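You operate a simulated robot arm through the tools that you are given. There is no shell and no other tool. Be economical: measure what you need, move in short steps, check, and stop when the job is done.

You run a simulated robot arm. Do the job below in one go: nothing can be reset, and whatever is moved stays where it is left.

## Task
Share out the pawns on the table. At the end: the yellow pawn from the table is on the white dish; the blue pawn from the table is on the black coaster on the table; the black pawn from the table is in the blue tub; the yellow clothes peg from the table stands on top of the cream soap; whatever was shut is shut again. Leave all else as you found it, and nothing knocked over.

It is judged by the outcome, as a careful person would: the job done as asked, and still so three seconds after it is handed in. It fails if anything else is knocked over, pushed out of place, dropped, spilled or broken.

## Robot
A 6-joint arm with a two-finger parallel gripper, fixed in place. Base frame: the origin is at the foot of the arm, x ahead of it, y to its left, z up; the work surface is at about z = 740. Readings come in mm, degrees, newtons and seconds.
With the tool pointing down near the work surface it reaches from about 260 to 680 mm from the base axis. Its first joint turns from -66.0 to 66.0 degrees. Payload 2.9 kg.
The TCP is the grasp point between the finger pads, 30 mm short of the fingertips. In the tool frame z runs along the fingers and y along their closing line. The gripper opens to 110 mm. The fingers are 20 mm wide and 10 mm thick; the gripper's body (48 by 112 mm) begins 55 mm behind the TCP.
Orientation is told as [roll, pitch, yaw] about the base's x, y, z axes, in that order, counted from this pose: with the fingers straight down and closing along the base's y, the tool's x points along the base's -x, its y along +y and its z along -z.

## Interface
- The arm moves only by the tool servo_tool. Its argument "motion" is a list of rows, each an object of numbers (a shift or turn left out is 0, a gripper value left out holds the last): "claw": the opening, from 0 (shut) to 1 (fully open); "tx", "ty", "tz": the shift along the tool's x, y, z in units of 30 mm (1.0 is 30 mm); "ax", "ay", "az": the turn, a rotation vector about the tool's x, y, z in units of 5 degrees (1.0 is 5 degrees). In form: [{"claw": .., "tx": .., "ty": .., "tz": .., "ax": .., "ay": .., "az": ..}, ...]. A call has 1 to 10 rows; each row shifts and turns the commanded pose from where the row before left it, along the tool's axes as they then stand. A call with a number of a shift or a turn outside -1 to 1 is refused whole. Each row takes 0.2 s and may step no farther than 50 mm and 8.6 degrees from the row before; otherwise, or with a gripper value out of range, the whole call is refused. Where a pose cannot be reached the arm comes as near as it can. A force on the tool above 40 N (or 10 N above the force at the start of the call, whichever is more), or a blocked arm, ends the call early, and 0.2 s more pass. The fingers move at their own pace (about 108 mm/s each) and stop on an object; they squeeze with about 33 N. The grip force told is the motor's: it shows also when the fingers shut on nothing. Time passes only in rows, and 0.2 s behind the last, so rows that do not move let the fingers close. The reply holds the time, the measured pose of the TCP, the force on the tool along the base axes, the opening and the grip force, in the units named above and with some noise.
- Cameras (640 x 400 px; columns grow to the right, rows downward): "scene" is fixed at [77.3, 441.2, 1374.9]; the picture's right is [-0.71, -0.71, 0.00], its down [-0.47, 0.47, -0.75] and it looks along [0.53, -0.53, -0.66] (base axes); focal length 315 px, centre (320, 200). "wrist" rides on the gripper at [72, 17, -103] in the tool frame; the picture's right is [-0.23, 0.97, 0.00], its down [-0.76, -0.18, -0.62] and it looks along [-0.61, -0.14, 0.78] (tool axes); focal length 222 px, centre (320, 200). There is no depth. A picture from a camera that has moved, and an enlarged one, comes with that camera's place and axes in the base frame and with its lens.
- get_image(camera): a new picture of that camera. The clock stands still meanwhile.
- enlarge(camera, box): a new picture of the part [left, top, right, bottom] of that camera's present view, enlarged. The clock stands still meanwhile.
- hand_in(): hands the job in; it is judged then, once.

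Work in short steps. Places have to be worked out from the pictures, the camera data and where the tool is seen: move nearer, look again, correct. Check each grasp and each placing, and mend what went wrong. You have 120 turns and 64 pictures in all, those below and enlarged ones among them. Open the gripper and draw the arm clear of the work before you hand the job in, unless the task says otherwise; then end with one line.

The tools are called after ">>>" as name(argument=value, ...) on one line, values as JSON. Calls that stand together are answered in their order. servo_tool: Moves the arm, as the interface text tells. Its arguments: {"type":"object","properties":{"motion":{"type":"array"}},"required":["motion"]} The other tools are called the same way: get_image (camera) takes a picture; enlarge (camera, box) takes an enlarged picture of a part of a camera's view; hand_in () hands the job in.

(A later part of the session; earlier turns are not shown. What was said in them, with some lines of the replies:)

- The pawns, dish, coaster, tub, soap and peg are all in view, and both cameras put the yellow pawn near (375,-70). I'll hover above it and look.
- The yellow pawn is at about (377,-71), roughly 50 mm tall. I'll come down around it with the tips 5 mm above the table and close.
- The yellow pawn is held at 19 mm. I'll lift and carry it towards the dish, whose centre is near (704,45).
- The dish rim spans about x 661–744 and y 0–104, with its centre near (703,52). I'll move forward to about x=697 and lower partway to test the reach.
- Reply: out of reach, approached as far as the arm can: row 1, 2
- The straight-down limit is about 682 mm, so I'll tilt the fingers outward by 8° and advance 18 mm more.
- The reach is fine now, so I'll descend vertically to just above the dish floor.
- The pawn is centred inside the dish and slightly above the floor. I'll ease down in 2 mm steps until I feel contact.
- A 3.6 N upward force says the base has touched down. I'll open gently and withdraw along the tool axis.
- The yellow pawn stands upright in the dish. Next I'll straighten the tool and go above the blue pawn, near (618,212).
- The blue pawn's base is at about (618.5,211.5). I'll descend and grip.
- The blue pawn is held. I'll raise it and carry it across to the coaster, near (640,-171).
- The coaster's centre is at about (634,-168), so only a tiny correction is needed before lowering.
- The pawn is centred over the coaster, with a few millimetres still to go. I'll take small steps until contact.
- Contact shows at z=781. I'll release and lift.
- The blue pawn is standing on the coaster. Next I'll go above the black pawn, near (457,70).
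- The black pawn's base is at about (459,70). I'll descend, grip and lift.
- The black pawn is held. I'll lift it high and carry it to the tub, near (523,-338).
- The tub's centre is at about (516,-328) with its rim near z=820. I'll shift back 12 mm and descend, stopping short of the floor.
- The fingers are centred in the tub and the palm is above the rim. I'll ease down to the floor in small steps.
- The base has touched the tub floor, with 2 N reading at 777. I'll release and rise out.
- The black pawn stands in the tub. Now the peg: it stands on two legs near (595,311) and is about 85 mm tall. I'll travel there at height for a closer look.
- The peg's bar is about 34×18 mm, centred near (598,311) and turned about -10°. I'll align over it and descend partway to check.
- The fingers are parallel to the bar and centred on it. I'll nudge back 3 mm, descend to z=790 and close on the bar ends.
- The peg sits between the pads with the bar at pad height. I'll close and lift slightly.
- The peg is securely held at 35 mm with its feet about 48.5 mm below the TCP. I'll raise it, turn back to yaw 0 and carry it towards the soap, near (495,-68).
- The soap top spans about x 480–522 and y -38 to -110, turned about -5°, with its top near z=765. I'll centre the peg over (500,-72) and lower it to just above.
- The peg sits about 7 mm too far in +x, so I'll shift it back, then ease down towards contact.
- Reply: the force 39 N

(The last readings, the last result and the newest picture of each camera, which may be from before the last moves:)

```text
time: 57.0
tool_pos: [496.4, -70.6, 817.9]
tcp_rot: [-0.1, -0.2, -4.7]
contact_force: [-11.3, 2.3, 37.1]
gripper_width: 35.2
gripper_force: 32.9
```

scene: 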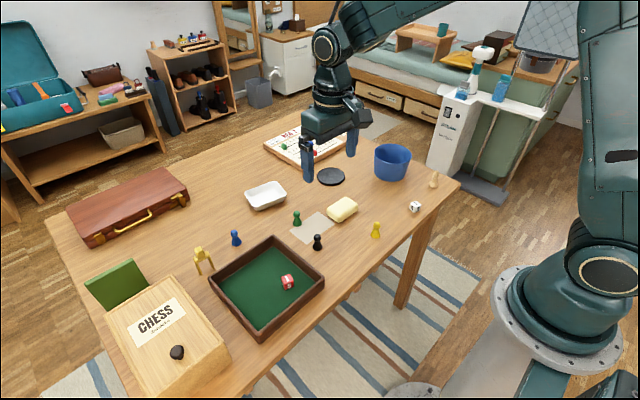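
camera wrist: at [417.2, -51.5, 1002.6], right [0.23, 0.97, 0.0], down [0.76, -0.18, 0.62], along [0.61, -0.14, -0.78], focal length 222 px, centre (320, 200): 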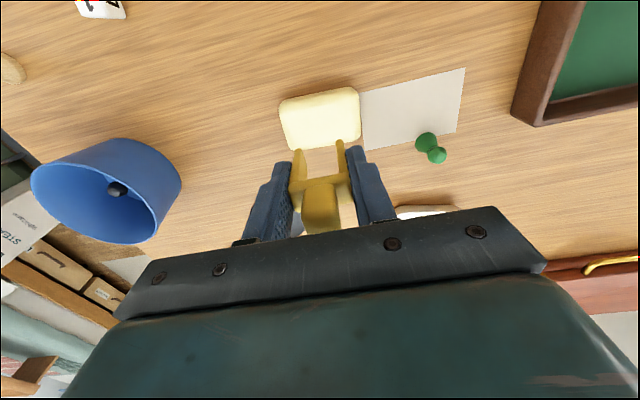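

There is firm contact at z=818 with 37 N. I'll back off by 2 mm to relax it before releasing.

>>> servo_tool(motion=[{"tz": -0.04}, {"tz": -0.03}, {}])

>>> enlarge(camera="scene", box=[294, 180, 390, 240])

>>> enlarge(camera="wrist", box=[220, 60, 420, 240])

```text
time: 57.8
tool_pos: [497.2, -70.6, 818.2]
tcp_rot: [-0.1, -0.2, -4.7]
contact_force: [0.6, 0.2, 24.0]
gripper_width: 35.2
gripper_force: 32.7
```

```text
6.67 times, centred on (342, 210) of scene
camera zoom: at [76.9, 441.2, 1374.9], right [-0.71, -0.71, 0.0], down [-0.47, 0.47, -0.75], along [0.53, -0.53, -0.66], focal length 2102 px, centre (173, 133)
```

zoom: 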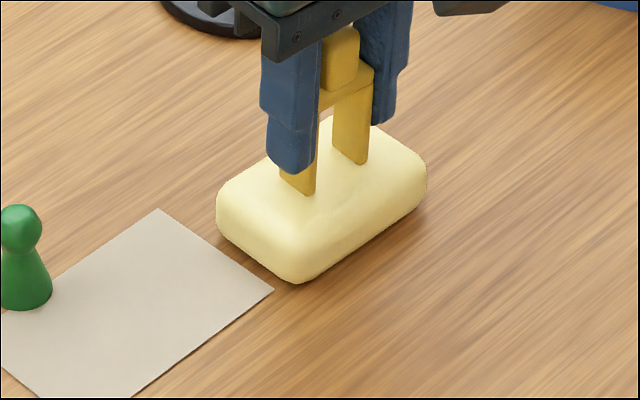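

```text
2.22 times, centred on (320, 150) of wrist
camera zoom: at [426.2, -46.8, 921.1], right [0.31, 0.95, 0.0], down [0.74, -0.24, 0.63], along [0.6, -0.19, -0.78], focal length 494 px, centre (320, 311)
```

zoom: 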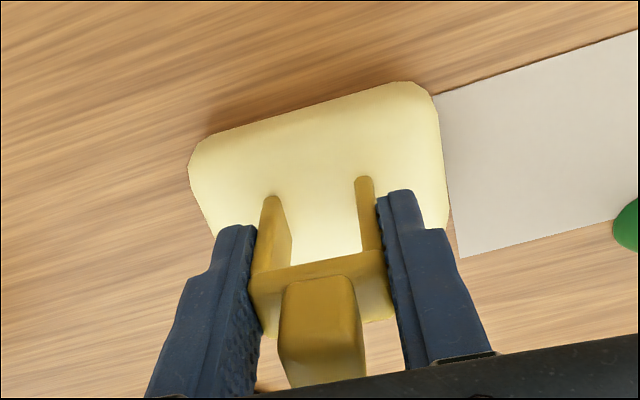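

>>> servo_tool(motion=[{"tz": -0.03}, {}])

```text
time: 58.4
tool_pos: [496.1, -68.9, 818.6]
tcp_rot: [0.0, 0.1, -4.7]
contact_force: [3.9, -1.2, 8.6]
gripper_width: 35.6
gripper_force: 33.3
```

Contact is down to 9 N. I'll lift a hair more, release, and raise straight up.

>>> servo_tool(motion=[{"tz": -0.015}, {"claw": 0.37}, {"claw": 0.45}, {"claw": 0.55}, {}, {"tz": -0.3}, {"tz": -0.8}, {"tz": -1}, {"tz": -1}, {}])

>>> get_image(camera="wrist")

>>> enlarge(camera="scene", box=[294, 160, 390, 240])

```text
time: 60.6
tool_pos: [495.3, -69.2, 910.8]
tcp_rot: [0.0, 0.0, -4.6]
contact_force: [-1.0, -0.2, 0.7]
gripper_width: 60.5
gripper_force: 0.1
```

```text
21 pictures are left
camera wrist: at [425.9, -46.3, 1014.8], right [0.31, 0.95, 0.0], down [0.74, -0.24, 0.62], along [0.59, -0.19, -0.78], focal length 222 px, centre (320, 200)
```

wrist: 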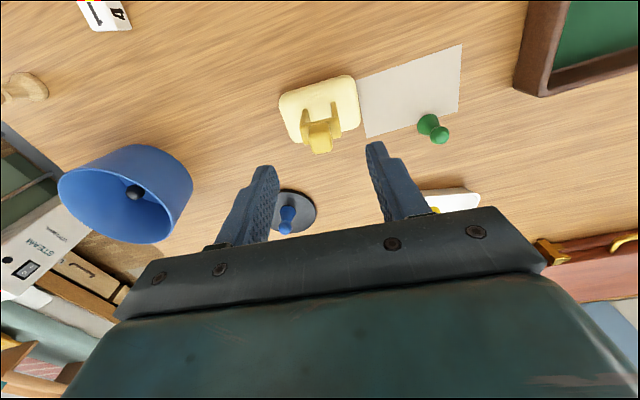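

```text
5.00 times, centred on (342, 200) of scene
camera zoom: at [77.3, 441.2, 1374.9], right [-0.71, -0.71, 0.0], down [-0.47, 0.47, -0.75], along [0.53, -0.53, -0.66], focal length 1577 px, centre (210, 200)
```

zoom: 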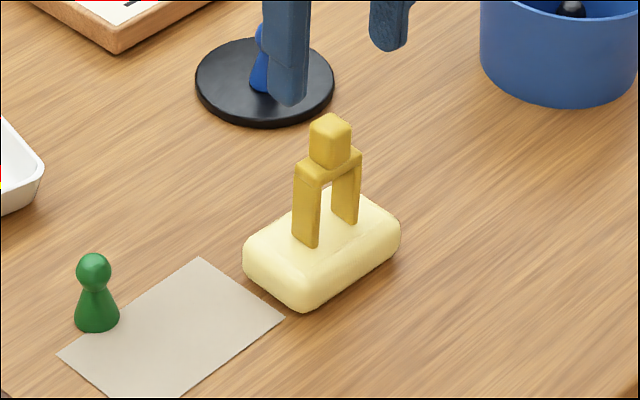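

The peg stands on the soap. I'll draw the arm up and back, then do a final check.

>>> servo_tool(motion=[{"tz": -1}, {"tz": -1}, {"tz": -1}, {"tz": -1}, {"tx": 0.8, "ty": 0.5}, {"tx": 0.8, "ty": 0.5}, {"tx": 0.8, "ty": 0.5, "az": -0.95}, {}])

>>> get_image(camera="scene")

>>> enlarge(camera="scene", box=[190, 110, 450, 270])

```text
time: 62.4
tool_pos: [428.9, -15.9, 1031.8]
tcp_rot: [0.0, 0.0, 0.0]
contact_force: [0.1, 0.5, 0.4]
gripper_width: 60.5
gripper_force: 0.0
```

```text
19 pictures are left
```

scene: 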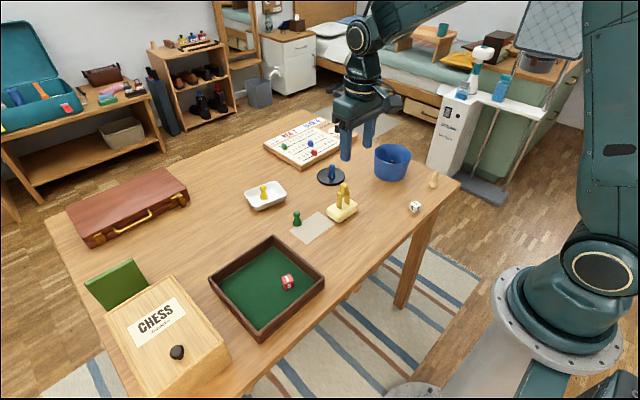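

```text
2.46 times, centred on (320, 190) of scene
camera zoom: at [77.3, 441.2, 1374.9], right [-0.71, -0.71, 0.0], down [-0.47, 0.47, -0.75], along [0.53, -0.53, -0.66], focal length 776 px, centre (320, 225)
```

zoom: 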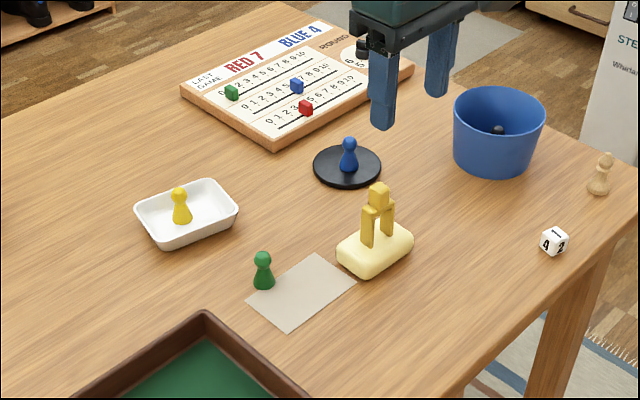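

Everything is placed and standing, nothing else looks disturbed, and the gripper is open and clear of the work. I'm handing in.

>>> servo_tool(motion=[{"claw": 1}, {}, {}])

>>> hand_in()

```text
time: 63.2
tool_pos: [428.1, -16.7, 1031.9]
tcp_rot: [0.0, 0.0, 0.0]
contact_force: [-0.3, -0.3, -0.4]
gripper_width: 110.0
gripper_force: 0.1
```

```text
The job is handed in.
```

The job is handed in: the yellow pawn is on the white dish, the blue pawn on the black coaster, the black pawn in the blue tub and the peg on top of the soap, all standing; I opened nothing, and nothing else looked moved in the last picture.
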